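You operate a simulated robot arm through the tools that you are given. There is no shell and no other tool. Be economical: measure what you need, move in short steps, check, and stop when the job is done.

You are at the controls of a simulated two-armed robot. One attempt, no reset.

Task
Shut carton ONE and stick on the label that the yellow card names.
Fine: the card lies beside it; lay the label straight in the LABEL HERE frame and press it down.

The check looks at the end state, three seconds after you hand in, the way a careful person would. Anything else that was tipped, shoved, dropped, spilled or broken makes it a failure.

Robot
Two 7-joint arms with two-finger parallel grippers on one trunk, on a base that drives. Base frame: it is fixed to the floor where the robot stands at the start and does not move with it; the origin is under the middle of the robot, x ahead of it, y to its left, z up; the surface under the hand at the start is at about z = 0.82. Lengths are in m, angles in degrees, forces in N, time in s.
The left shoulder is at the start at [0.062, 0.197, 1.279], the right one opposite. With the tool pointing down near the work surface each hand reaches from about 0.1 to 0.66 m from the robot's upright axis, wherever it stands, measured 20 degrees to its own side. Places, roughly: lock knob [0.5, -0.6, 1.1]; marked flap [0.4, 0.2, 1]; plain flap [0.6, 0.2, 1]; press lever [0.5, -1, 1.2]; turntable [0.5, 0.2, 0.8]. Payload 1.57 kg a hand.
The tool frame of a hand sits at the grasp point between the pads (the TCP): z along the fingers, y along the line on which they close. The tips reach 0.03 m beyond it. The gripper opens to 0.11 m. The fingers are 0.024 m wide and 0.012 m thick; the gripper's body (0.048 by 0.112 m) begins 0.078 m behind the TCP.
Orientation is that of the tool frame in the base frame, as a unit quaternion [x, y, z, w]. With the fingers straight down and closing along the base's y, the tool's x points along the base's -x, its y along +y and its z along -z.

Tools
- The arms move only by the tool move_arm. It takes "left_targets", "right_targets" or both (then of equal length, played together; a hand with none holds still); each is a list of rows, each a list of 2 entries, a list of its own where there are three numbers: the shift along the base's x, y, z in m, then the turn, a rotation vector about the base's x, y, z in degrees. In form: [[[tx, ty, tz], [rx, ry, rz]], ...]. A call has 1 to 20 rows; each row is the pose to reach, as a shift and turn from the pose commanded when the call began. "left_hand" and "right_hand" are, for a hand that has rows, the gripper command, from -1 (fully open) to 1 (shut), values between in proportion, set as the call begins (left out, the last holds). A row lasts 0.2 s, in which the tool goes at most 0.05 m and 8.6 degrees; a call with a longer step from one row to the next is refused whole, and so is a gripper value outside its range. A pose out of reach is approached as far as the arm can. The call stops where the force on the tool passes 40 N (or 10 N more than at its start, if that is more) or the arm is blocked; 0.2 s more then pass. The fingers move at their own pace (about 0.072 m/s each) and stop on an object; they squeeze with about 20 N. The grip force told is the motor's: it shows also when the fingers shut on nothing. Time passes only in rows, and 0.2 s behind the last, so rows that repeat a pose let the fingers close. It gives the time, the measured TCP pose, the force on the tool (base axes), the opening and the grip force at its end, in the units of the frame above (readings bear some noise), with the torque about the TCP (base axes, N m) and any sound that the robot's microphone picked up, and new pictures: "pictures" is both (left out), scene, wrist or none (wrist: the cameras of the hands that moved).
- Cameras (640 x 400 px; columns grow to the right, rows downward): "scene" is now at [0.0911, 0.0069, 1.8418]; the picture's right is [0.08, -1.00, 0.00], its down [-0.92, -0.07, -0.38] and it looks along [0.38, 0.03, -0.93] (base axes); focal length 263 px, centre (320, 200). "left" rides on the left gripper at [0.07, -0.016, -0.141] in its tool frame; the picture's right is [0.23, 0.97, 0.00], its down [-0.86, 0.20, -0.48] and it looks along [-0.47, 0.11, 0.88] (tool axes); focal length 222 px, centre (320, 200). "right" rides on the right gripper at [0.07, 0.016, -0.141] in its tool frame; the picture's right is [-0.23, 0.97, 0.00], its down [-0.85, -0.20, -0.48] and it looks along [-0.47, -0.11, 0.88] (tool axes); focal length 222 px, centre (320, 200). There is no depth. A picture from a camera that has moved, and an enlarged one, comes with that camera's place and axes in the base frame and with its lens.
- lift_body(by): slides the trunk up (or, below 0, down) by that many m; the arms and the scene camera ride with it, the base frame stays. It gives what a move gives, with no picture.
- steer(legs): drives the robot by 1 to 6 legs, each [ahead, left, turn to the left] in m, m and degrees, along the robot's own axes; the way and the turn of a leg run together, so that a leg with both is an arc; at most 1.5 m and 180 degrees a leg. The arms and the cameras ride along, it lands a little off, and it stops where it bumps. It gives what a move gives, and a new picture of the scene camera.
- pan_tilt(pan, tilt): turns the head with the scene camera to pan (to the left, within 86 degrees either way) and tilt (down, from -29 to 69), counted from straight ahead of the robot. It gives what a move gives, and a new picture of the scene camera.
- inspect(camera, box): a new picture of the part [left, top, right, bottom] of that camera's present view, enlarged. It takes no simulated time.
- finish_job(): hands the job in; it is judged then, once.

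Work in short steps. Places have to be worked out from the pictures, the camera data and where the tool is seen: move nearer, look again, correct. Check each grasp and each placing, and mend what went wrong. You have 120 turns and 260 pictures in all, those below and enlarged ones among them. Open the grippers and draw the arms clear of the work before you hand the job in, unless the task says otherwise; then end with one line.

The tools are called after ">>>" as a command line: name --argument value ..., lists and objects as JSON in quotes. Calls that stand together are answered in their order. move_arm: Moves the arms, as the interface text tells. Its arguments: {"type":"object","properties":{"left_targets":{"type":"array"},"left_hand":{"type":"number"},"right_targets":{"type":"array"},"right_hand":{"type":"number"},"pictures":{"type":"string","enum":["both","scene","wrist","none"]}},"required":[]} The other tools are called the same way: lift_body (by) slides the trunk up or down; steer (legs) drives the base; pan_tilt (pan, tilt) turns the head that bears the scene camera; inspect (camera, box) takes an enlarged picture of a part of a camera's view; finish_job () hands the job in.

At the start:

```text
clock: 0.0
left_ee_pos: [0.5219, 0.2151, 1.2684]
left_orientation: [0.001, 1.0, 0.0, -0.001]
left_force: [0.0, -0.8, 0.4]
left_moment: [-0.02, -0.03, 0.01]
left_width: 0.1102
left_grip_force: 0.0
right_ee_pos: [0.3477, -0.1549, 1.2785]
right_orientation: [0.0, 1.0, 0.0, -0.001]
right_force: [-0.2, 0.5, 0.1]
right_moment: [0.04, -0.01, -0.01]
right_width: 0.1099
right_grip_force: 0.1
trunk travel left (down, up): [-0.875, 0.115]
robot x, y, heading: [0.0025, 0.002, 0.2]
head pan, tilt: [4.5, 67.7]
```

scene: 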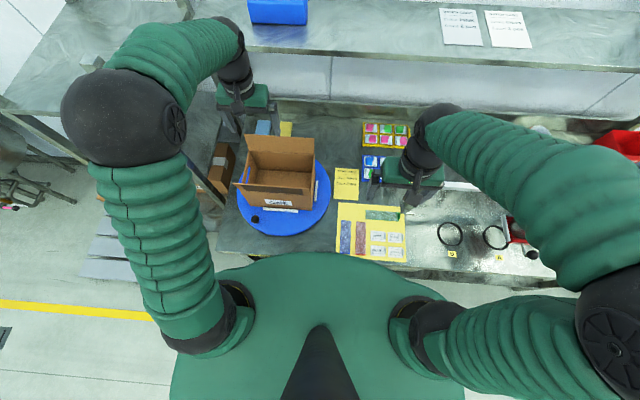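
right: 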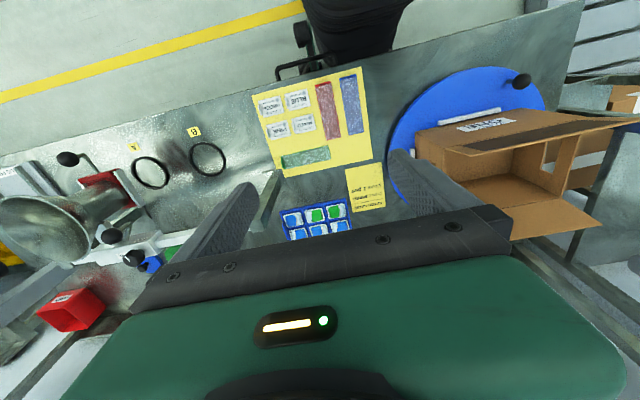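
left: 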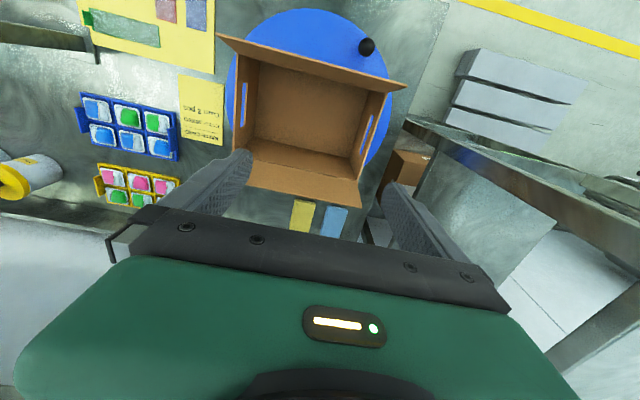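

The scene shows an open carton on a blue turntable, a yellow card beside it, and a sheet of labels. I'll enlarge these to read them.

>>> inspect --camera "scene" --box '[320, 120, 420, 270]'

>>> inspect --camera "scene" --box '[220, 110, 345, 240]'

>>> inspect --camera "right" --box '[240, 60, 400, 260]'

>>> inspect --camera "left" --box '[70, 0, 420, 240]'

```text
2.67 times, centred on (370, 195) of scene
camera zoom: at [0.0911, 0.0069, 1.8418], right [0.08, -1.0, 0.0], down [-0.92, -0.07, -0.38], along [0.38, 0.03, -0.93], focal length 702 px, centre (187, 213)
```

zoom: 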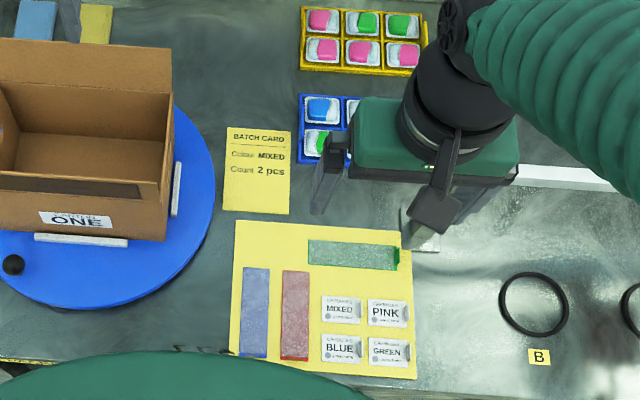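

```text
3.08 times, centred on (282, 175) of scene
camera zoom: at [0.0911, 0.0069, 1.8418], right [0.08, -1.0, 0.0], down [-0.92, -0.07, -0.38], along [0.38, 0.03, -0.93], focal length 810 px, centre (435, 277)
```

zoom: 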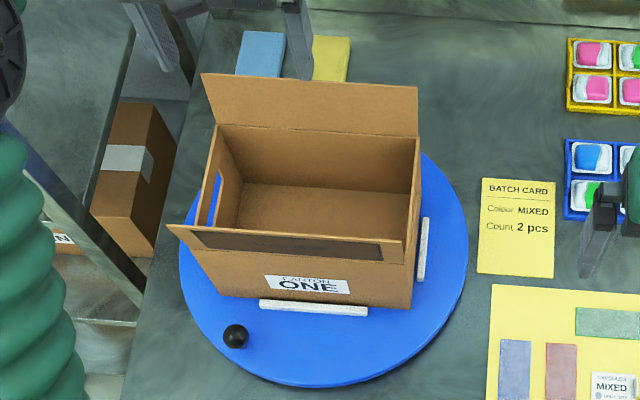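

```text
2.00 times, centred on (320, 160) of right
camera zoom: at [0.279, -0.1384, 1.4214], right [0.23, 0.97, 0.0], down [0.86, -0.2, 0.48], along [0.47, -0.11, -0.88], focal length 444 px, centre (320, 280)
```

zoom: 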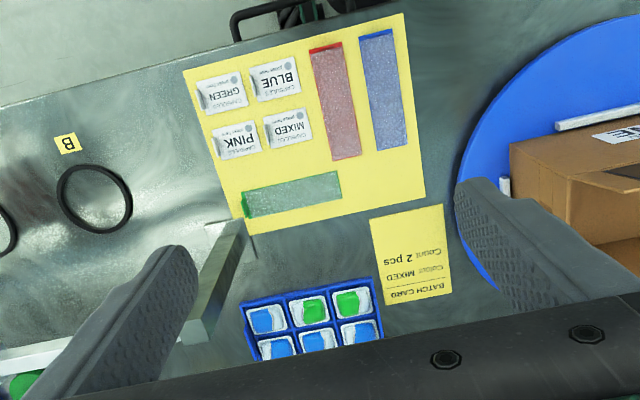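

```text
1.67 times, centred on (245, 120) of left
camera zoom: at [0.4538, 0.1988, 1.4096], right [-0.23, 0.97, 0.0], down [0.86, 0.2, 0.48], along [0.47, 0.11, -0.88], focal length 370 px, centre (445, 333)
```

zoom: 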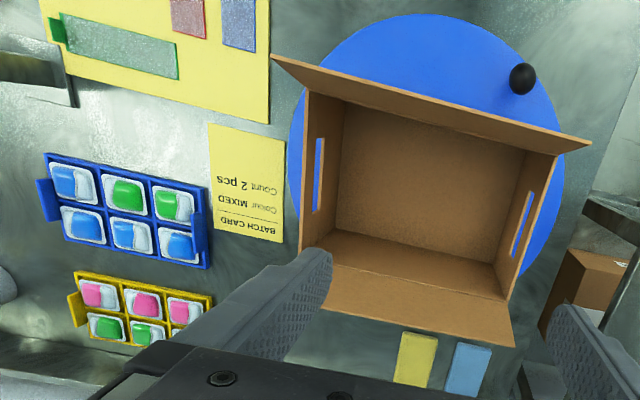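

The card says MIXED. I'll read the notices on the shelf for handling instructions too.

>>> inspect --camera "scene" --box '[430, 0, 540, 60]'

>>> inspect --camera "scene" --box '[240, 180, 320, 230]'

>>> inspect --camera "scene" --box '[330, 200, 410, 265]'

```text
5.82 times, centred on (485, 30) of scene
camera zoom: at [0.0911, 0.0069, 1.8418], right [0.08, -1.0, 0.0], down [-0.92, -0.07, -0.38], along [0.38, 0.03, -0.93], focal length 1531 px, centre (-640, 1189)
```

zoom: 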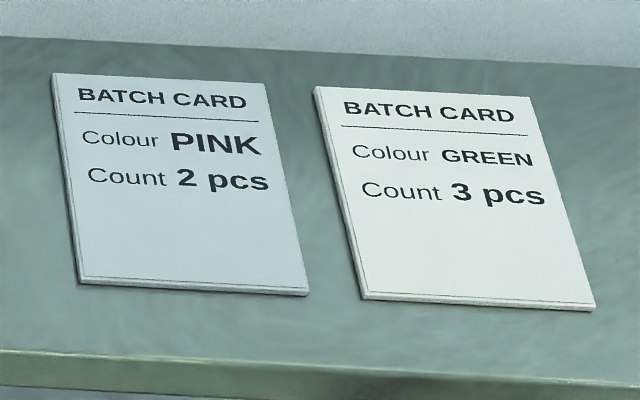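

```text
8.00 times, centred on (280, 205) of scene
camera zoom: at [0.0911, 0.0069, 1.8418], right [0.08, -1.0, 0.0], down [-0.92, -0.07, -0.38], along [0.38, 0.03, -0.93], focal length 2105 px, centre (640, 160)
```

zoom: 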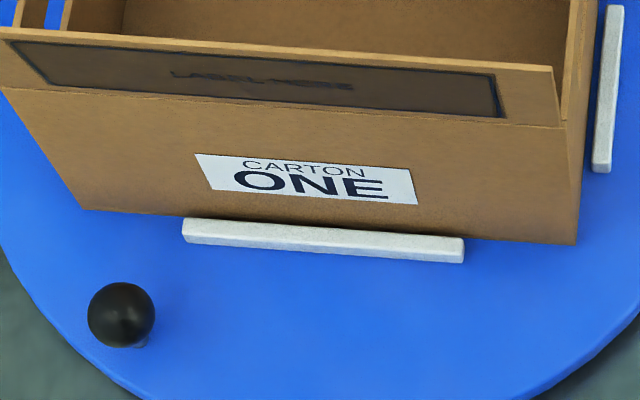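

```text
6.15 times, centred on (370, 232) of scene
camera zoom: at [0.0911, 0.0069, 1.8418], right [0.08, -1.0, 0.0], down [-0.92, -0.07, -0.38], along [0.38, 0.03, -0.93], focal length 1619 px, centre (12, 0)
```

zoom: 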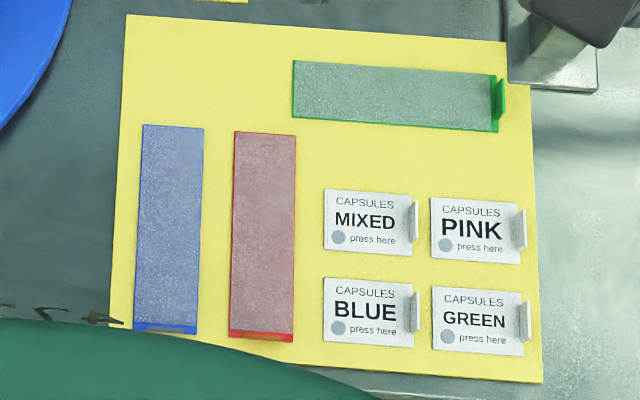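

The shelf cards belong elsewhere; the card beside the carton says MIXED. I'll pull the left hand back to see the carton from the near side, and take the right hand over the MIXED label (tab near [0.374, -0.232]).

>>> move_arm --left_targets '[[[-0.04, 0, 0], [0, 0, 0]], [[-0.08, 0, 0], [0, 0, 0]], [[-0.12, 0, 0], [0, 0, 0]], [[-0.16, 0, 0], [0, 0, 0]], [[-0.2, 0, 0], [0, 0, 0]]]' --right_targets '[[[0.005, -0.015, -0.025], [0, 0, 0]], [[0.01, -0.03, -0.05], [0, 0, 0]], [[0.015, -0.045, -0.08], [0, 0, 0]], [[0.02, -0.06, -0.11], [0, 0, 0]], [[0.025, -0.075, -0.14], [0, 0, 0]]]'

```text
clock: 1.2
left_ee_pos: [0.3211, 0.2171, 1.2679]
left_orientation: [0.0, 1.0, 0.0, 0.002]
left_force: [0.0, -0.7, 0.8]
left_moment: [0.01, 0.04, -0.01]
left_width: 0.11
left_grip_force: 0.1
right_ee_pos: [0.3707, -0.2294, 1.1422]
right_orientation: [0.0, 1.0, 0.0, 0.001]
right_force: [0.6, -0.1, 0.0]
right_moment: [0.05, 0.0, -0.01]
right_width: 0.11
right_grip_force: 0.1
trunk travel left (down, up): [-0.875, 0.115]
robot x, y, heading: [-0.0007, 0.0016, -0.3]
head pan, tilt: [4.5, 67.7]
camera scene: at [0.0887, 0.0055, 1.8419], right [0.08, -1.0, 0.0], down [-0.92, -0.07, -0.38], along [0.38, 0.03, -0.93], focal length 263 px, centre (320, 200)
camera right: at [0.3011, -0.2129, 1.2834], right [0.23, 0.97, 0.0], down [0.85, -0.2, 0.48], along [0.47, -0.11, -0.88], focal length 222 px, centre (320, 200)
camera left: at [0.2521, 0.2001, 1.4096], right [-0.23, 0.97, 0.0], down [0.85, 0.2, 0.48], along [0.47, 0.11, -0.88], focal length 222 px, centre (320, 200)
```

scene: 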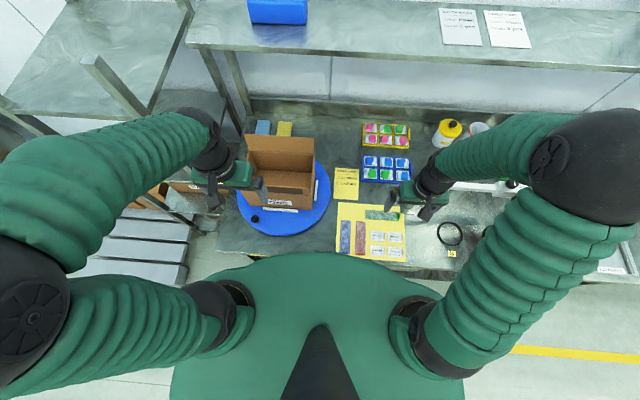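
right: 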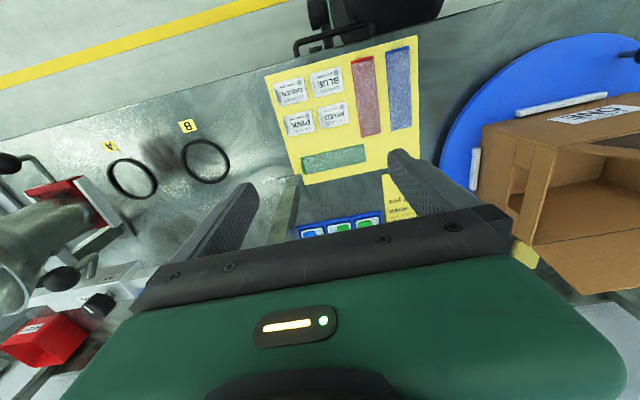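
left: 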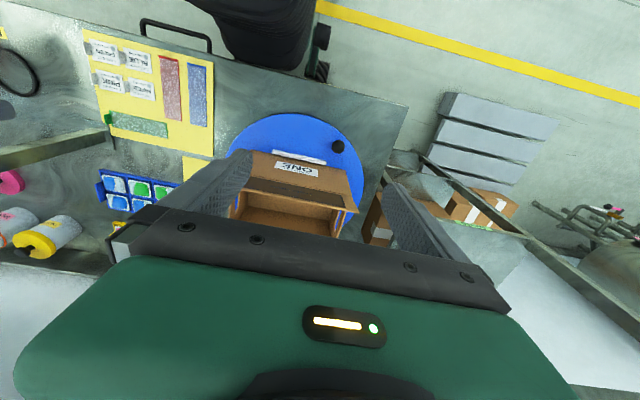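

I'll enlarge both wrist views to measure the labels and the flaps.

>>> inspect --camera "right" --box '[260, 40, 420, 190]'

>>> inspect --camera "left" --box '[215, 100, 375, 250]'

>>> inspect --camera "scene" --box '[230, 120, 340, 240]'

```text
2.67 times, centred on (340, 115) of right
camera zoom: at [0.3011, -0.2129, 1.2834], right [0.23, 0.97, 0.0], down [0.85, -0.2, 0.48], along [0.47, -0.11, -0.88], focal length 592 px, centre (267, 427)
```

zoom: 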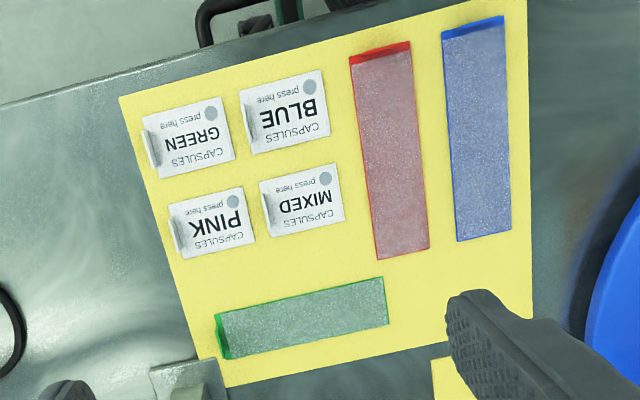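

```text
2.67 times, centred on (295, 175) of left
camera zoom: at [0.2521, 0.2001, 1.4096], right [-0.23, 0.97, 0.0], down [0.85, 0.2, 0.48], along [0.47, 0.11, -0.88], focal length 592 px, centre (387, 267)
```

zoom: 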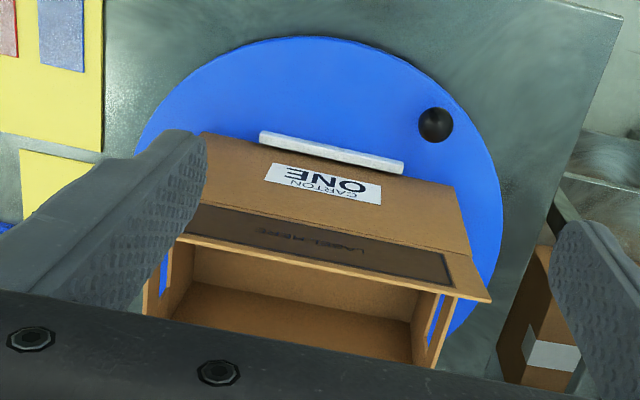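

```text
3.33 times, centred on (285, 180) of scene
camera zoom: at [0.0887, 0.0055, 1.8419], right [0.08, -1.0, 0.0], down [-0.92, -0.07, -0.38], along [0.38, 0.03, -0.93], focal length 877 px, centre (437, 267)
```

zoom: 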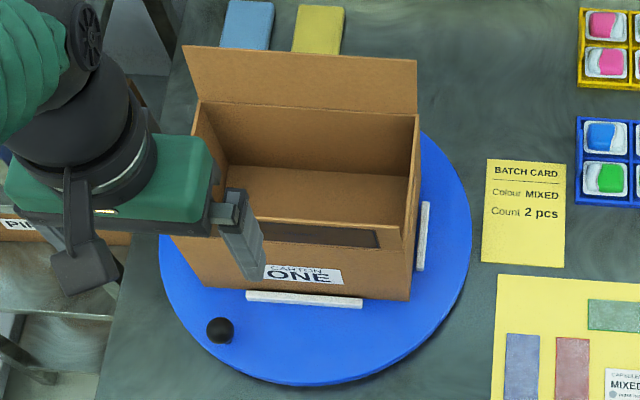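

Triangulating: carton spans about x 0.456–0.628, y 0.07–0.317, top ≈0.98, and the flaps stand roughly vertical with edges at z≈1.08. I'll look farther ahead to see how much room there is behind the far flap, under the shelf.

>>> pan_tilt --pan 12 --tilt 45

```text
clock: 2.1
left_ee_pos: [0.3231, 0.218, 1.2679]
left_orientation: [0.0, 1.0, 0.0, 0.0]
left_force: [-0.4, -0.9, -0.4]
left_moment: [-0.01, 0.01, -0.04]
left_width: 0.1102
left_grip_force: 0.0
right_ee_pos: [0.3712, -0.2288, 1.1416]
right_orientation: [0.0, 1.0, 0.0, 0.0]
right_force: [0.2, 0.0, -0.4]
right_moment: [0.0, -0.01, -0.02]
right_width: 0.11
right_grip_force: 0.0
trunk travel left (down, up): [-0.875, 0.115]
robot x, y, heading: [0.0001, 0.0015, 0.2]
head pan, tilt: [12.0, 45.0]
camera scene: at [0.1127, 0.0187, 1.8695], right [0.21, -0.98, 0.0], down [-0.69, -0.15, -0.71], along [0.69, 0.15, -0.71], focal length 263 px, centre (320, 200)
```

scene: 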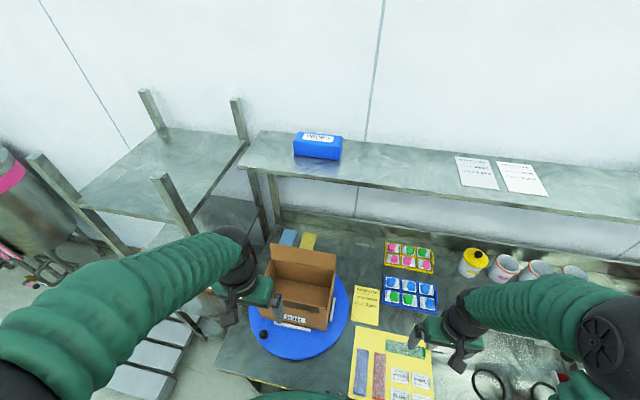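

The shelf front is at about x 0.83, so there's room behind the far flap. I'll take the left hand (open) over the carton at the present height to x≈0.69.

>>> move_arm --left_targets '[[[0.045, 0, 0.0], [0, 0, 0]], [[0.09, 0, 0], [0, 0, 0]], [[0.135, -0.005, 0], [0, 0, 0]], [[0.18, -0.01, 0], [0, 0, 0]], [[0.225, -0.015, 0], [0, 0, 0]], [[0.27, -0.02, 0], [0, 0, 0]], [[0.315, -0.025, 0], [0, 0, 0]], [[0.345, -0.025, 0], [0, 0, 0]], [[0.37, -0.025, 0], [0, 0, 0]]]'

```text
clock: 4.1
left_ee_pos: [0.6744, 0.1904, 1.2689]
left_orientation: [0.0, 1.0, 0.0, -0.001]
left_force: [0.0, -0.4, 0.7]
left_moment: [-0.03, 0.0, 0.0]
left_width: 0.1095
left_grip_force: 0.1
left hand out of reach, approached as far as the arm can: row 9
right_ee_pos: [0.3719, -0.2287, 1.1411]
right_orientation: [0.0, 1.0, 0.0, 0.0]
right_force: [-0.4, 0.3, 1.6]
right_moment: [-0.03, 0.01, -0.02]
right_width: 0.11
right_grip_force: 0.0
trunk travel left (down, up): [-0.875, 0.115]
robot x, y, heading: [0.0001, 0.0013, -0.1]
head pan, tilt: [12.0, 45.0]
camera scene: at [0.1172, 0.0192, 1.8693], right [0.21, -0.98, 0.0], down [-0.69, -0.15, -0.7], along [0.69, 0.15, -0.71], focal length 263 px, centre (320, 200)
camera left: at [0.6049, 0.1744, 1.4109], right [-0.23, 0.97, 0.0], down [0.86, 0.2, 0.48], along [0.46, 0.11, -0.88], focal length 222 px, centre (320, 200)
```

scene: 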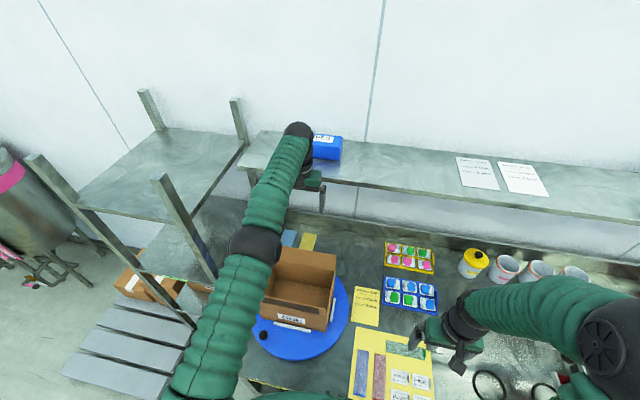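
left: 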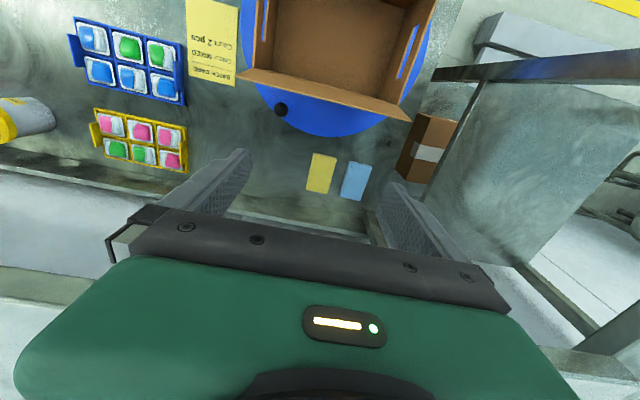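

The far flap's edge is at x≈0.62, z≈1.08, and the fingers are behind it. I'll descend to put the tips at about z 1.03.

>>> move_arm --left_targets '[[[0, 0, -0.04], [0, 0, 0]], [[0, 0, -0.08], [0, 0, 0]], [[0, 0, -0.12], [0, 0, 0]], [[0, 0, -0.16], [0, 0, 0]], [[0, 0, -0.2], [0, 0, 0]]]'

```text
clock: 5.3
left_ee_pos: [0.6711, 0.1887, 1.0655]
left_orientation: [-0.001, 1.0, 0.001, 0.001]
left_force: [-0.1, -0.5, -0.5]
left_moment: [0.03, 0.03, -0.02]
left_width: 0.11
left_grip_force: 0.0
right_ee_pos: [0.3728, -0.2294, 1.1404]
right_orientation: [0.001, 1.0, 0.0, -0.001]
right_force: [0.6, 0.0, 0.5]
right_moment: [-0.02, 0.02, -0.01]
right_width: 0.11
right_grip_force: 0.1
trunk travel left (down, up): [-0.875, 0.115]
robot x, y, heading: [-0.0025, 0.002, -0.2]
head pan, tilt: [12.0, 45.0]
camera scene: at [0.1176, 0.0192, 1.8694], right [0.21, -0.98, 0.0], down [-0.69, -0.15, -0.7], along [0.69, 0.15, -0.71], focal length 263 px, centre (320, 200)
camera left: at [0.6022, 0.1725, 1.2065], right [-0.23, 0.97, 0.0], down [0.86, 0.2, 0.48], along [0.47, 0.11, -0.88], focal length 222 px, centre (320, 200)
```

scene: 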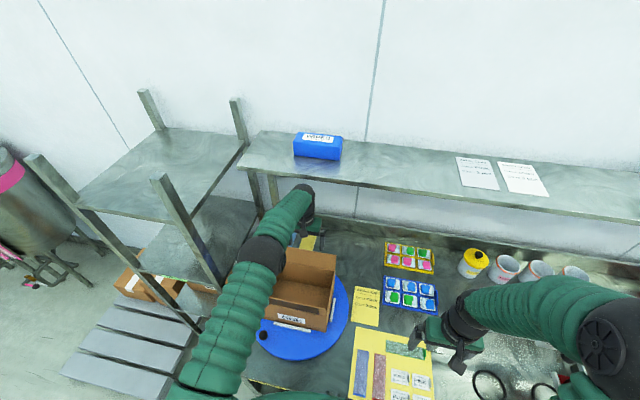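
left: 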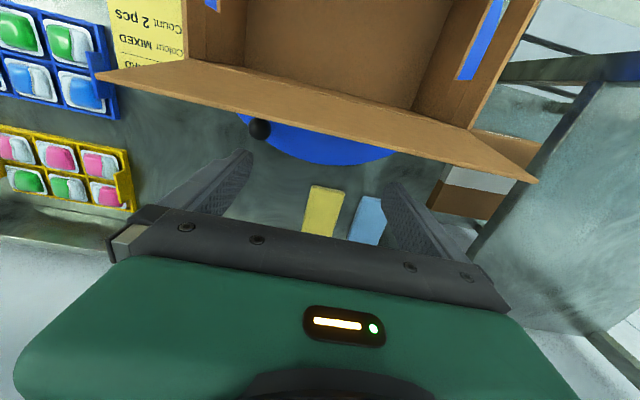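

The fingers are clear behind the flap (its edge at z≈1.08). I'll push toward −x gently to start folding it in.

>>> move_arm --left_targets '[[[-0.02, 0, 0], [0, 0, 0]], [[-0.04, 0, 0], [0, 0, 0]], [[-0.055, 0, 0], [0, 0, 0]], [[-0.07, 0, 0], [0, 0, 0]], [[-0.085, 0, 0], [0, 0, 0]]]'

```text
clock: 6.5
left_ee_pos: [0.5837, 0.1898, 1.0691]
left_orientation: [0.001, 1.0, 0.0, 0.001]
left_force: [0.8, -1.0, 0.2]
left_moment: [-0.01, -0.05, 0.02]
left_width: 0.1102
left_grip_force: 0.1
right_ee_pos: [0.3713, -0.2286, 1.1415]
right_orientation: [0.0, 1.0, 0.0, 0.002]
right_force: [-0.4, -0.2, -0.5]
right_moment: [0.01, 0.01, 0.02]
right_width: 0.11
right_grip_force: 0.0
trunk travel left (down, up): [-0.875, 0.115]
robot x, y, heading: [-0.0003, -0.002, -0.1]
head pan, tilt: [12.0, 45.0]
camera scene: at [0.1133, 0.0187, 1.8696], right [0.21, -0.98, 0.0], down [-0.69, -0.15, -0.71], along [0.69, 0.15, -0.71], focal length 263 px, centre (320, 200)
camera left: at [0.5147, 0.174, 1.2107], right [-0.23, 0.97, 0.0], down [0.85, 0.2, 0.48], along [0.47, 0.11, -0.88], focal length 222 px, centre (320, 200)
```

scene: 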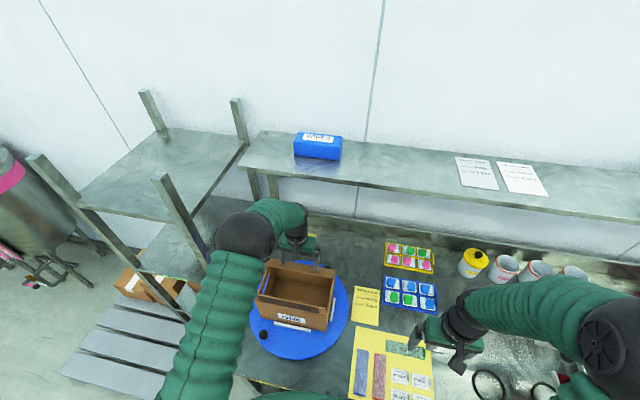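
left: 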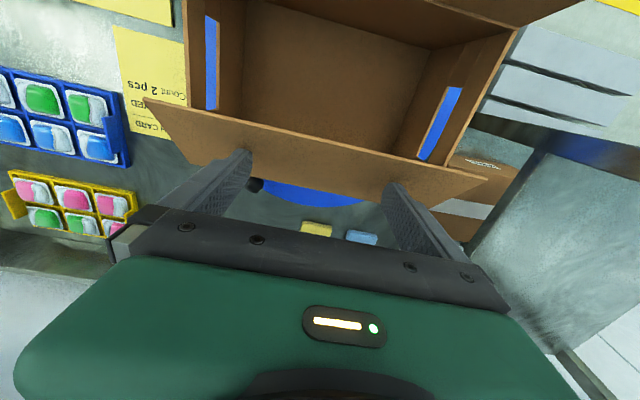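

Resistance is tiny and the flap is about 45° in. I'll carry on over and down.

>>> move_arm --left_targets '[[[-0.015, 0, 0], [0, 0, 0]], [[-0.03, 0, -0.005], [0, 0, 0]], [[-0.04, 0, -0.015], [0, 0, 0]], [[-0.042, 0, -0.03], [0, 0, 0]], [[-0.042, 0, -0.042], [0, 0, 0]], [[-0.042, 0, -0.05], [0, 0, 0]]]'

```text
clock: 7.9
left_ee_pos: [0.5429, 0.1905, 1.0321]
left_orientation: [-0.001, 1.0, 0.001, 0.013]
left_force: [10.5, 5.1, 38.0]
left_moment: [-1.11, 0.13, 0.13]
left_width: 0.1086
left_grip_force: 0.0
right_ee_pos: [0.3611, -0.2309, 1.1468]
right_orientation: [0.0, 1.0, 0.001, 0.004]
right_force: [0.1, 0.6, -0.1]
right_moment: [0.02, 0.03, -0.02]
right_width: 0.1097
right_grip_force: 0.1
trunk travel left (down, up): [-0.875, 0.115]
robot x, y, heading: [-0.0018, 0.0023, 0.3]
head pan, tilt: [12.0, 45.0]
camera scene: at [0.0956, 0.0155, 1.8725], right [0.21, -0.98, 0.0], down [-0.69, -0.15, -0.71], along [0.7, 0.15, -0.7], focal length 263 px, centre (320, 200)
camera left: at [0.4705, 0.1723, 1.1721], right [-0.23, 0.97, 0.0], down [0.84, 0.2, 0.5], along [0.49, 0.11, -0.86], focal length 222 px, centre (320, 200)
```

scene: 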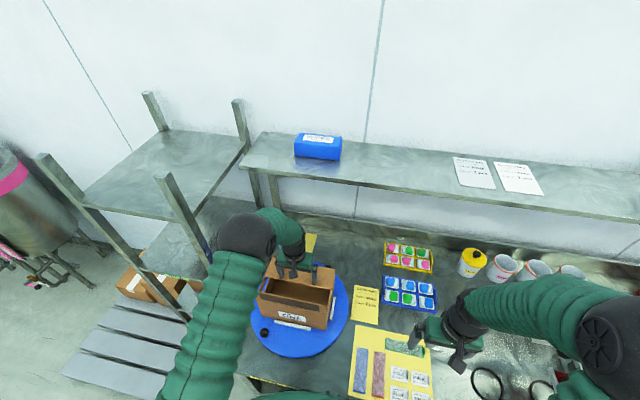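
left: 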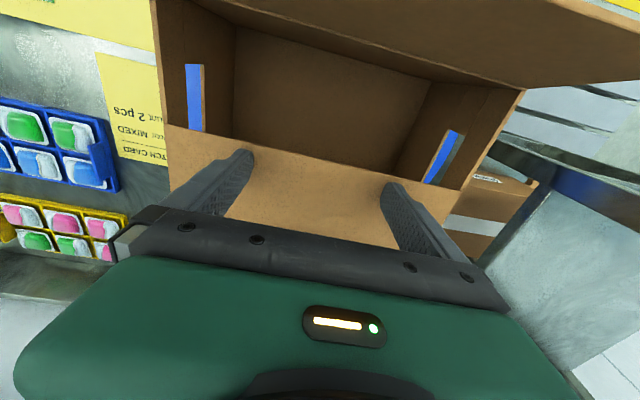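

Force 38 N with tips at z≈1.00: the plain flap seems flat on the walls, so the carton top is ≈1.0. I'll ease up to see whether the flap stays down.

>>> move_arm --left_targets '[[[0, 0, 0.01], [0, 0, 0]], [[0, 0, 0.03], [0, 0, 0]], [[0, 0, 0.06], [0, 0, 0]], [[0, 0, 0.06], [0, 0, 0]]]'

```text
clock: 8.9
left_ee_pos: [0.5413, 0.1891, 1.0797]
left_orientation: [0.0, 1.0, 0.0, 0.0]
left_force: [0.1, 0.5, -0.1]
left_moment: [0.0, 0.03, 0.02]
left_width: 0.1101
left_grip_force: 0.2
right_ee_pos: [0.3701, -0.2291, 1.1407]
right_orientation: [0.0, 1.0, 0.0, 0.0]
right_force: [0.4, -0.7, 0.3]
right_moment: [0.01, 0.01, 0.03]
right_width: 0.1103
right_grip_force: 0.0
trunk travel left (down, up): [-0.875, 0.115]
robot x, y, heading: [0.0025, -0.0015, -0.0]
head pan, tilt: [12.0, 45.0]
camera scene: at [0.1123, 0.0179, 1.8695], right [0.21, -0.98, 0.0], down [-0.69, -0.15, -0.71], along [0.69, 0.15, -0.71], focal length 263 px, centre (320, 200)
camera left: at [0.4731, 0.1726, 1.221], right [-0.23, 0.97, 0.0], down [0.86, 0.2, 0.48], along [0.47, 0.11, -0.88], focal length 222 px, centre (320, 200)
```

scene: 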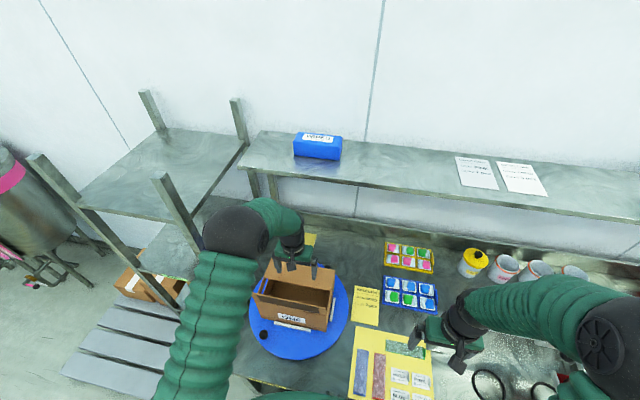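
left: 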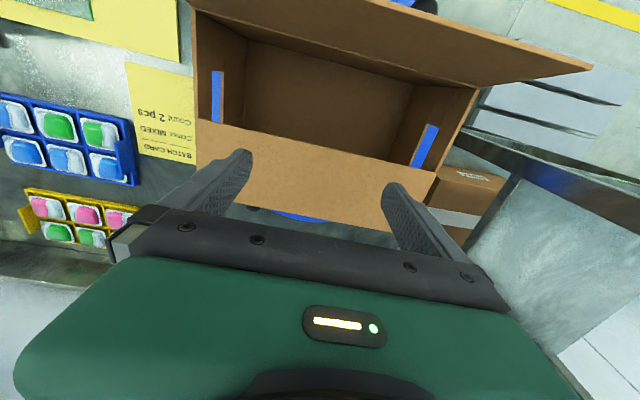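

The plain flap stays down, and the marked flap's edge is at x≈0.434, z≈1.08. Next I'll lift, go back over it to x≈0.375, and lower in front of it.

>>> move_arm --left_targets '[[[0, 0, 0.045], [0, 0, 0]], [[-0.01, 0, 0.09], [0, 0, 0]], [[-0.055, 0, 0.1], [0, 0, 0]], [[-0.1, 0, 0.1], [0, 0, 0]], [[-0.145, 0, 0.1], [0, 0, 0]], [[-0.17, 0, 0.09], [0, 0, 0]], [[-0.172, 0, 0.045], [0, 0, 0]], [[-0.172, 0, -0.0], [0, 0, 0]]]'

>>> inspect --camera "scene" --box '[230, 220, 390, 370]'

```text
clock: 10.7
left_ee_pos: [0.3785, 0.1916, 1.0807]
left_orientation: [-0.001, 1.0, 0.001, -0.001]
left_force: [0.5, 0.2, -0.5]
left_moment: [-0.03, -0.01, 0.0]
left_width: 0.1099
left_grip_force: 0.0
right_ee_pos: [0.374, -0.2281, 1.1401]
right_orientation: [0.0, 1.0, 0.0, -0.001]
right_force: [0.3, -0.5, 0.5]
right_moment: [0.01, 0.06, 0.01]
right_width: 0.1097
right_grip_force: 0.2
trunk travel left (down, up): [-0.875, 0.115]
robot x, y, heading: [-0.0013, -0.005, -0.1]
head pan, tilt: [12.0, 45.0]
camera scene: at [0.1193, 0.0192, 1.8692], right [0.21, -0.98, 0.0], down [-0.7, -0.15, -0.7], along [0.69, 0.15, -0.71], focal length 263 px, centre (320, 200)
camera left: at [0.31, 0.1755, 1.2216], right [-0.23, 0.97, 0.0], down [0.86, 0.2, 0.48], along [0.46, 0.11, -0.88], focal length 222 px, centre (320, 200)
```

scene: 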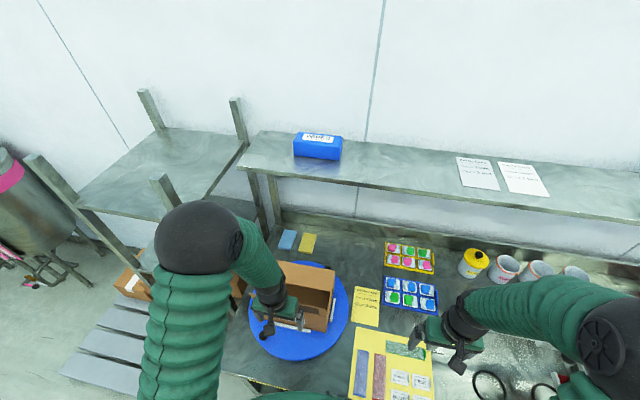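
left: 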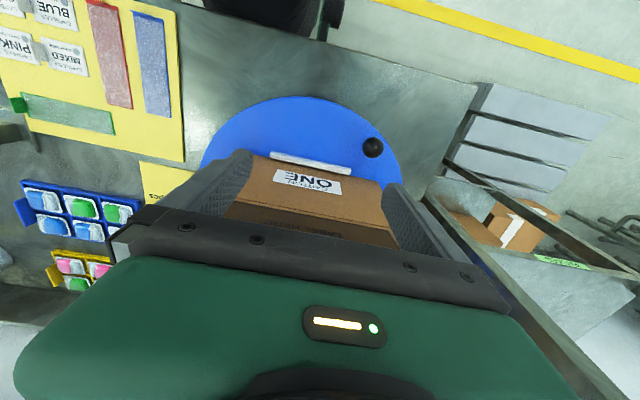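

```text
2.67 times, centred on (310, 295) of scene
camera zoom: at [0.1193, 0.0192, 1.8692], right [0.21, -0.98, 0.0], down [-0.7, -0.15, -0.7], along [0.69, 0.15, -0.71], focal length 702 px, centre (347, -53)
```

zoom: 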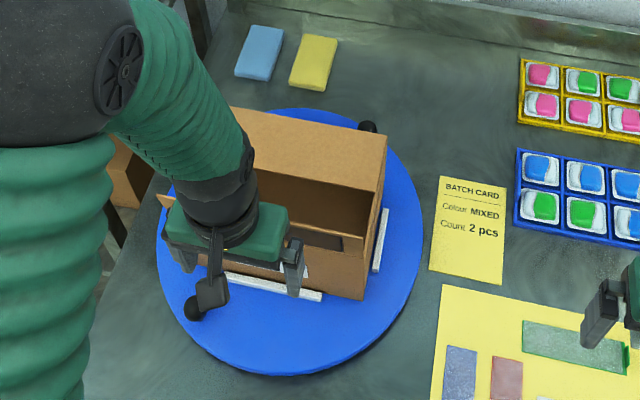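

The plain flap is flat. Now I'll push the marked flap over toward +x in small steps.

>>> move_arm --left_targets '[[[0.03, 0, 0], [0, 0, 0]], [[0.05, 0, 0], [0, 0, 0]], [[0.07, 0, 0], [0, 0, 0]], [[0.09, 0, 0], [0, 0, 0]], [[0.11, 0, 0], [0, 0, 0]], [[0.13, 0, 0], [0, 0, 0]]]'

```text
clock: 12.1
left_ee_pos: [0.5033, 0.1896, 1.0758]
left_orientation: [0.001, 1.0, 0.0, 0.0]
left_force: [0.6, 1.0, -0.2]
left_moment: [0.0, 0.03, 0.01]
left_width: 0.11
left_grip_force: 0.1
right_ee_pos: [0.3736, -0.2288, 1.1413]
right_orientation: [0.001, 1.0, 0.001, -0.001]
right_force: [-0.1, 0.1, -0.1]
right_moment: [-0.02, -0.01, -0.02]
right_width: 0.11
right_grip_force: 0.0
trunk travel left (down, up): [-0.875, 0.115]
robot x, y, heading: [-0.0021, 0.0013, -0.3]
head pan, tilt: [12.0, 45.0]
camera scene: at [0.1165, 0.0187, 1.8694], right [0.21, -0.98, 0.0], down [-0.69, -0.15, -0.7], along [0.69, 0.15, -0.71], focal length 263 px, centre (320, 200)
camera left: at [0.4338, 0.1732, 1.2175], right [-0.23, 0.97, 0.0], down [0.86, 0.2, 0.48], along [0.47, 0.11, -0.88], focal length 222 px, centre (320, 200)
```

scene: 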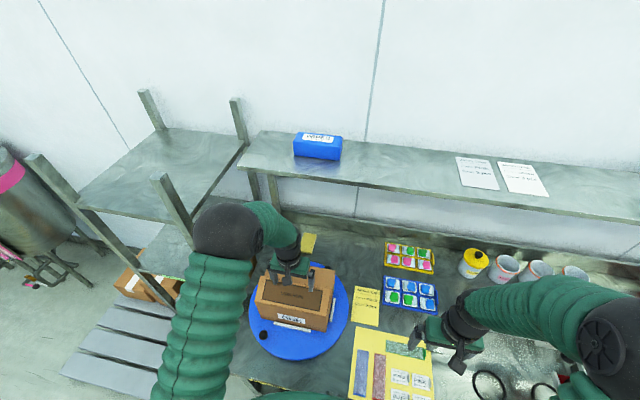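
left: 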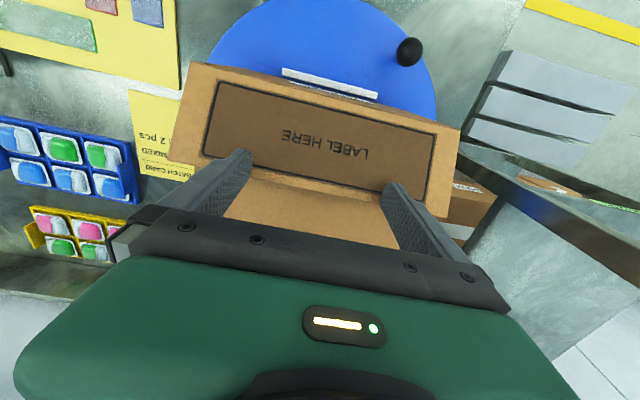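

The marked flap is folding with its frame outward. I'll finish it over and down, watching the force.

>>> move_arm --left_targets '[[[0.015, 0, -0.003], [0, 0, 0]], [[0.025, 0, -0.015], [0, 0, 0]], [[0.025, 0, -0.027], [0, 0, 0]], [[0.025, 0, -0.035], [0, 0, 0]], [[0.025, 0, -0.04], [0, 0, 0]], [[0.025, 0, -0.043], [0, 0, 0]]]'

```text
clock: 13.5
left_ee_pos: [0.5274, 0.1907, 1.0363]
left_orientation: [0.0, 1.0, 0.0, 0.0]
left_force: [0.4, -0.5, -0.3]
left_moment: [0.0, 0.0, 0.01]
left_width: 0.1101
left_grip_force: 0.0
right_ee_pos: [0.3715, -0.228, 1.1414]
right_orientation: [0.0, 1.0, 0.0, 0.0]
right_force: [0.0, 0.2, 0.5]
right_moment: [-0.01, -0.03, -0.05]
right_width: 0.1099
right_grip_force: 0.0
trunk travel left (down, up): [-0.875, 0.115]
robot x, y, heading: [-0.0009, 0.0014, -0.2]
head pan, tilt: [12.0, 45.0]
camera scene: at [0.1149, 0.0184, 1.8695], right [0.21, -0.98, 0.0], down [-0.69, -0.15, -0.71], along [0.69, 0.15, -0.71], focal length 263 px, centre (320, 200)
camera left: at [0.4591, 0.1745, 1.1771], right [-0.23, 0.97, 0.0], down [0.85, 0.2, 0.48], along [0.47, 0.11, -0.88], focal length 222 px, centre (320, 200)
```

scene: 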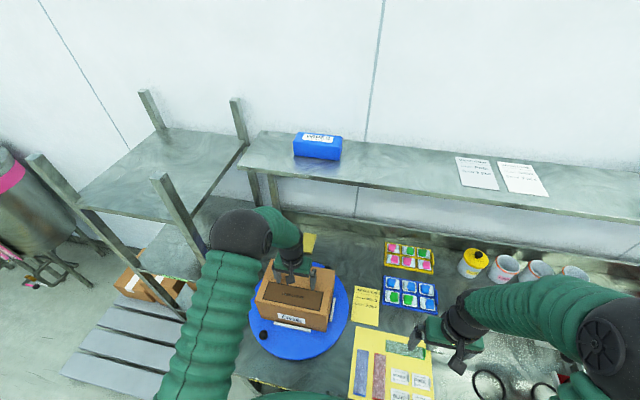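
left: 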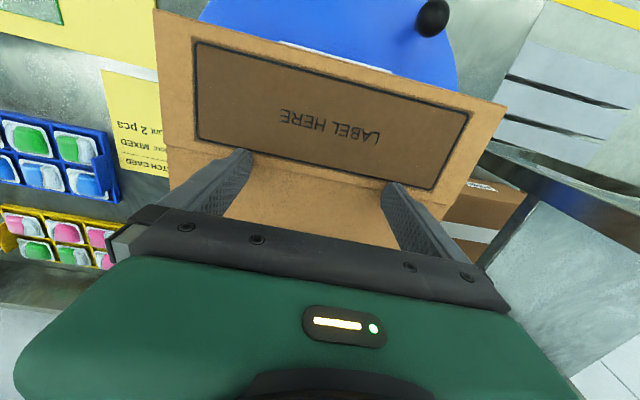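

Nearly flat, with no force yet. I'll press a little further.

>>> move_arm --left_targets '[[[0, 0, -0.003], [0, 0, 0]], [[0, 0, -0.006], [0, 0, 0]], [[0, 0, -0.008], [0, 0, 0]]]' --pictures "wrist"

```text
clock: 14.3
left_ee_pos: [0.5271, 0.1913, 1.0329]
left_orientation: [0.0, 1.0, 0.001, 0.005]
left_force: [4.5, 3.1, 35.3]
left_moment: [-0.72, -0.07, -0.08]
left_width: 0.11
left_grip_force: 0.2
right_ee_pos: [0.3693, -0.2293, 1.1429]
right_orientation: [0.0, 1.0, 0.0, 0.001]
right_force: [-0.4, 1.4, 0.0]
right_moment: [0.0, -0.01, 0.02]
right_width: 0.1101
right_grip_force: 0.1
trunk travel left (down, up): [-0.875, 0.115]
robot x, y, heading: [0.0003, -0.002, 0.1]
head pan, tilt: [12.0, 45.0]
camera left: at [0.4575, 0.1743, 1.1726], right [-0.23, 0.97, 0.0], down [0.85, 0.2, 0.49], along [0.47, 0.11, -0.87], focal length 222 px, centre (320, 200)
```

left: 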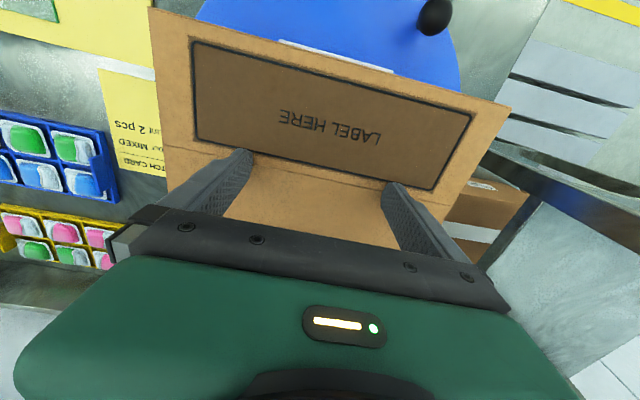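

Closed and pressed. I'll raise the left hand and check that the flaps stay flat.

>>> move_arm --left_targets '[[[0, 0, 0.01], [0, 0, 0]], [[0, 0, 0.05], [0, 0, 0]], [[-0.04, 0, 0.08], [0, 0, 0]], [[-0.08, 0, 0.12], [0, 0, 0]], [[-0.12, 0, 0.16], [0, 0, 0]], [[-0.15, 0, 0.2], [0, 0, 0]], [[-0.17, 0, 0.24], [0, 0, 0]]]'

>>> inspect --camera "left" --box '[200, 80, 400, 240]'

>>> inspect --camera "scene" --box '[230, 240, 360, 360]'

```text
refused: row 4 steps farther than a row can; nothing moved
```

```text
2.50 times, centred on (300, 160) of left
camera zoom: at [0.4575, 0.1743, 1.1726], right [-0.23, 0.97, 0.0], down [0.85, 0.2, 0.49], along [0.47, 0.11, -0.87], focal length 555 px, centre (370, 300)
```

zoom: 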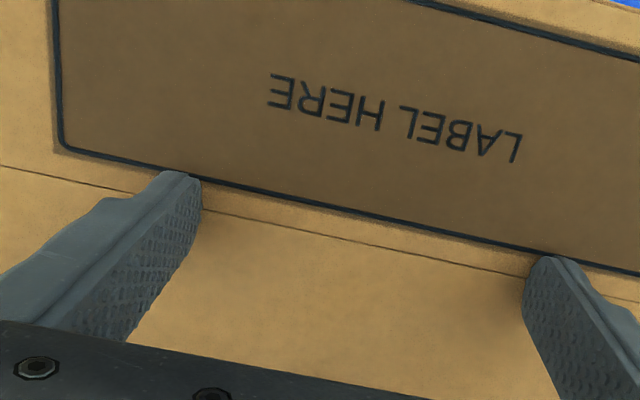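

```text
3.33 times, centred on (295, 300) of scene
camera zoom: at [0.1084, 0.0177, 1.8706], right [0.21, -0.98, 0.0], down [-0.69, -0.15, -0.71], along [0.69, 0.15, -0.71], focal length 877 px, centre (403, -133)
```

zoom: 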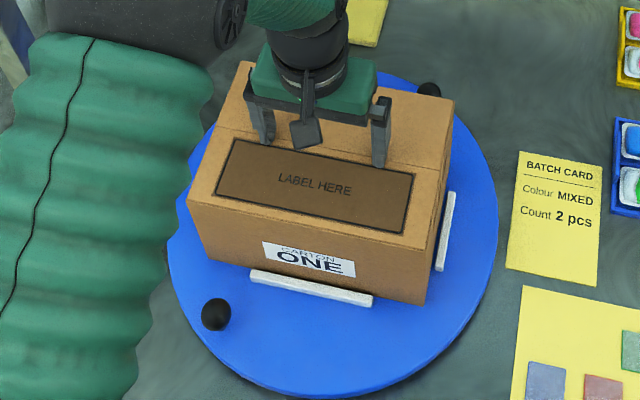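

That step was too long, so nothing moved. The flaps meet flush in the middle. I'll lift with smaller rows and move the left hand out to the side.

>>> move_arm --left_targets '[[[0, 0, 0.01], [0, 0, 0]], [[0, 0, 0.05], [0, 0, 0]], [[-0.02, 0, 0.09], [0, 0, 0]], [[-0.045, 0, 0.13], [0, 0, 0]], [[-0.07, 0.0, 0.17], [0, 0, 0]], [[-0.095, 0.02, 0.205], [0, 0, 0]], [[-0.12, 0.05, 0.23], [0, 0, 0]], [[-0.14, 0.09, 0.23], [0, 0, 0]], [[-0.15, 0.135, 0.23], [0, 0, 0]], [[-0.16, 0.18, 0.23], [0, 0, 0]]]'

>>> pan_tilt --pan 4.5 --tilt 67.7

>>> inspect --camera "scene" --box '[220, 120, 350, 240]'

>>> inspect --camera "scene" --box '[330, 200, 410, 265]'

```text
clock: 16.5
left_ee_pos: [0.3687, 0.3718, 1.2609]
left_orientation: [0.001, 1.0, -0.001, 0.0]
left_force: [0.0, 0.6, -0.4]
left_moment: [-0.03, 0.01, 0.03]
left_width: 0.1099
left_grip_force: 0.1
right_ee_pos: [0.3717, -0.2264, 1.1417]
right_orientation: [0.0, 1.0, -0.001, 0.0]
right_force: [-0.5, 0.2, -1.3]
right_moment: [0.02, -0.02, -0.04]
right_width: 0.1099
right_grip_force: 0.0
trunk travel left (down, up): [-0.875, 0.115]
robot x, y, heading: [-0.0006, -0.0012, 0.4]
head pan, tilt: [12.0, 45.0]
camera scene: at [0.1131, 0.0225, 1.8696], right [0.21, -0.98, 0.0], down [-0.69, -0.15, -0.71], along [0.69, 0.15, -0.71], focal length 263 px, centre (320, 200)
camera left: at [0.2992, 0.3561, 1.4035], right [-0.23, 0.97, 0.0], down [0.85, 0.2, 0.48], along [0.47, 0.11, -0.88], focal length 222 px, centre (320, 200)
```

scene: 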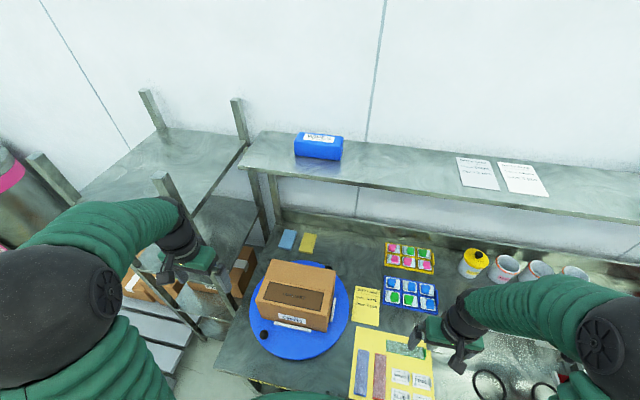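
left: 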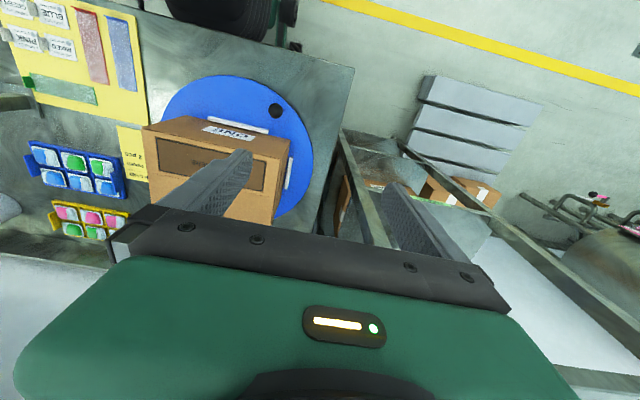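

```text
clock: 17.3
left_ee_pos: [0.3683, 0.3711, 1.2634]
left_orientation: [0.0, 1.0, 0.0, 0.0]
left_force: [-0.7, -0.6, 0.9]
left_moment: [0.01, 0.0, 0.02]
left_width: 0.1097
left_grip_force: 0.1
right_ee_pos: [0.3706, -0.2282, 1.141]
right_orientation: [0.0, 1.0, 0.001, 0.0]
right_force: [0.4, -0.1, -0.2]
right_moment: [0.01, -0.01, 0.01]
right_width: 0.1103
right_grip_force: 0.1
trunk travel left (down, up): [-0.875, 0.115]
robot x, y, heading: [-0.0031, -0.0042, 0.1]
head pan, tilt: [4.5, 67.7]
camera scene: at [0.0908, 0.0076, 1.8418], right [0.08, -1.0, 0.0], down [-0.92, -0.07, -0.38], along [0.38, 0.03, -0.93], focal length 263 px, centre (320, 200)
```

scene: 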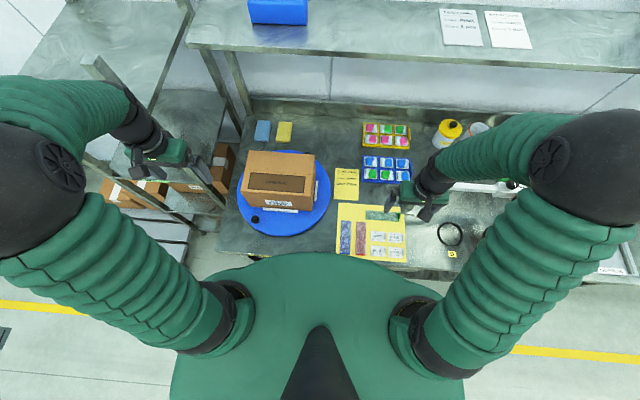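

```text
3.33 times, centred on (285, 180) of scene
camera zoom: at [0.0908, 0.0076, 1.8418], right [0.08, -1.0, 0.0], down [-0.92, -0.07, -0.38], along [0.38, 0.03, -0.93], focal length 877 px, centre (437, 267)
```

zoom: 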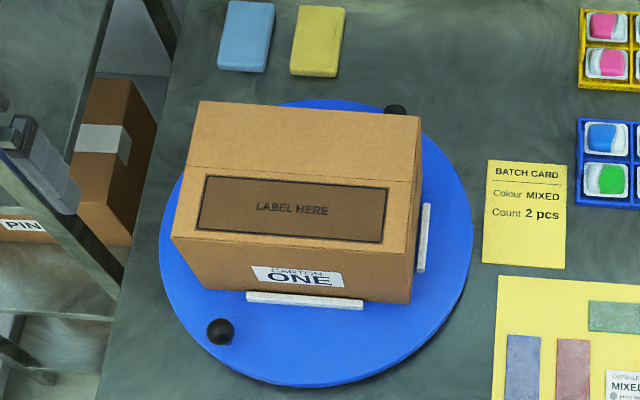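

```text
6.15 times, centred on (370, 232) of scene
camera zoom: at [0.0908, 0.0076, 1.8418], right [0.08, -1.0, 0.0], down [-0.92, -0.07, -0.38], along [0.38, 0.03, -0.93], focal length 1619 px, centre (12, 0)
```

zoom: 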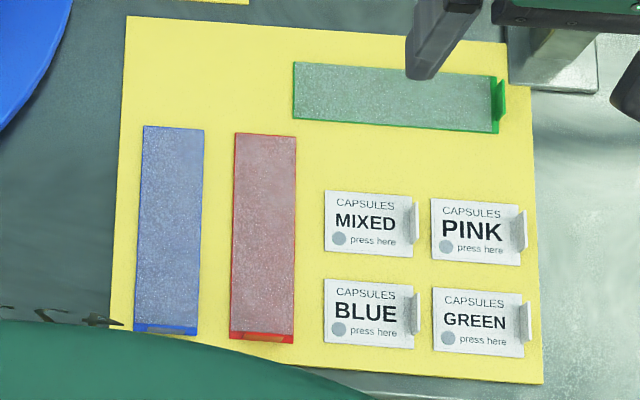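

The carton is shut, and the frame runs x 0.457–0.521, y 0.094–0.294 with no yaw. The MIXED label is at x 0.351–0.391, y −0.171 to −0.228, tab on its −y edge. The right hand is directly above the tab, so I'll descend to z≈0.94 and look.

>>> move_arm --right_targets '[[[0, 0, -0.05], [0, 0, 0]], [[0, 0, -0.1], [0, 0, 0]], [[0, 0, -0.15], [0, 0, 0]], [[0, 0, -0.2], [0, 0, 0]]]' --right_hand 0.3 --pictures "wrist"

>>> inspect --camera "right" --box '[220, 60, 420, 220]'

```text
clock: 18.3
left_ee_pos: [0.3693, 0.3689, 1.2618]
left_orientation: [0.0, 1.0, -0.001, -0.001]
left_force: [0.0, 0.5, 0.5]
left_moment: [0.0, 0.0, -0.03]
left_width: 0.1102
left_grip_force: 0.0
right_ee_pos: [0.3706, -0.2299, 0.9374]
right_orientation: [-0.001, 1.0, 0.0, 0.0]
right_force: [0.4, 0.1, -0.3]
right_moment: [0.01, 0.03, -0.01]
right_width: 0.0385
right_grip_force: 0.0
trunk travel left (down, up): [-0.875, 0.115]
robot x, y, heading: [-0.0002, -0.001, 0.1]
head pan, tilt: [4.5, 67.7]
camera right: at [0.3017, -0.2124, 1.0795], right [0.23, 0.97, 0.0], down [0.85, -0.2, 0.48], along [0.47, -0.11, -0.88], focal length 222 px, centre (320, 200)
```

right: 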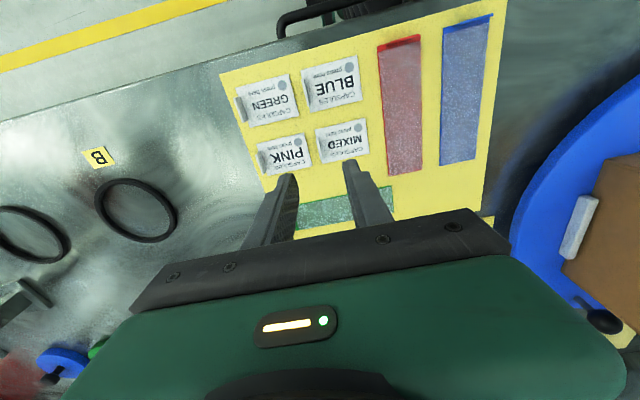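

```text
2.50 times, centred on (320, 140) of right
camera zoom: at [0.3017, -0.2124, 1.0795], right [0.23, 0.97, 0.0], down [0.85, -0.2, 0.48], along [0.47, -0.11, -0.88], focal length 555 px, centre (320, 350)
```

zoom: 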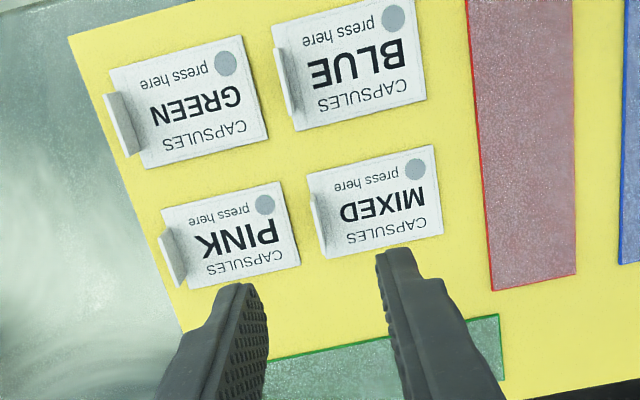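

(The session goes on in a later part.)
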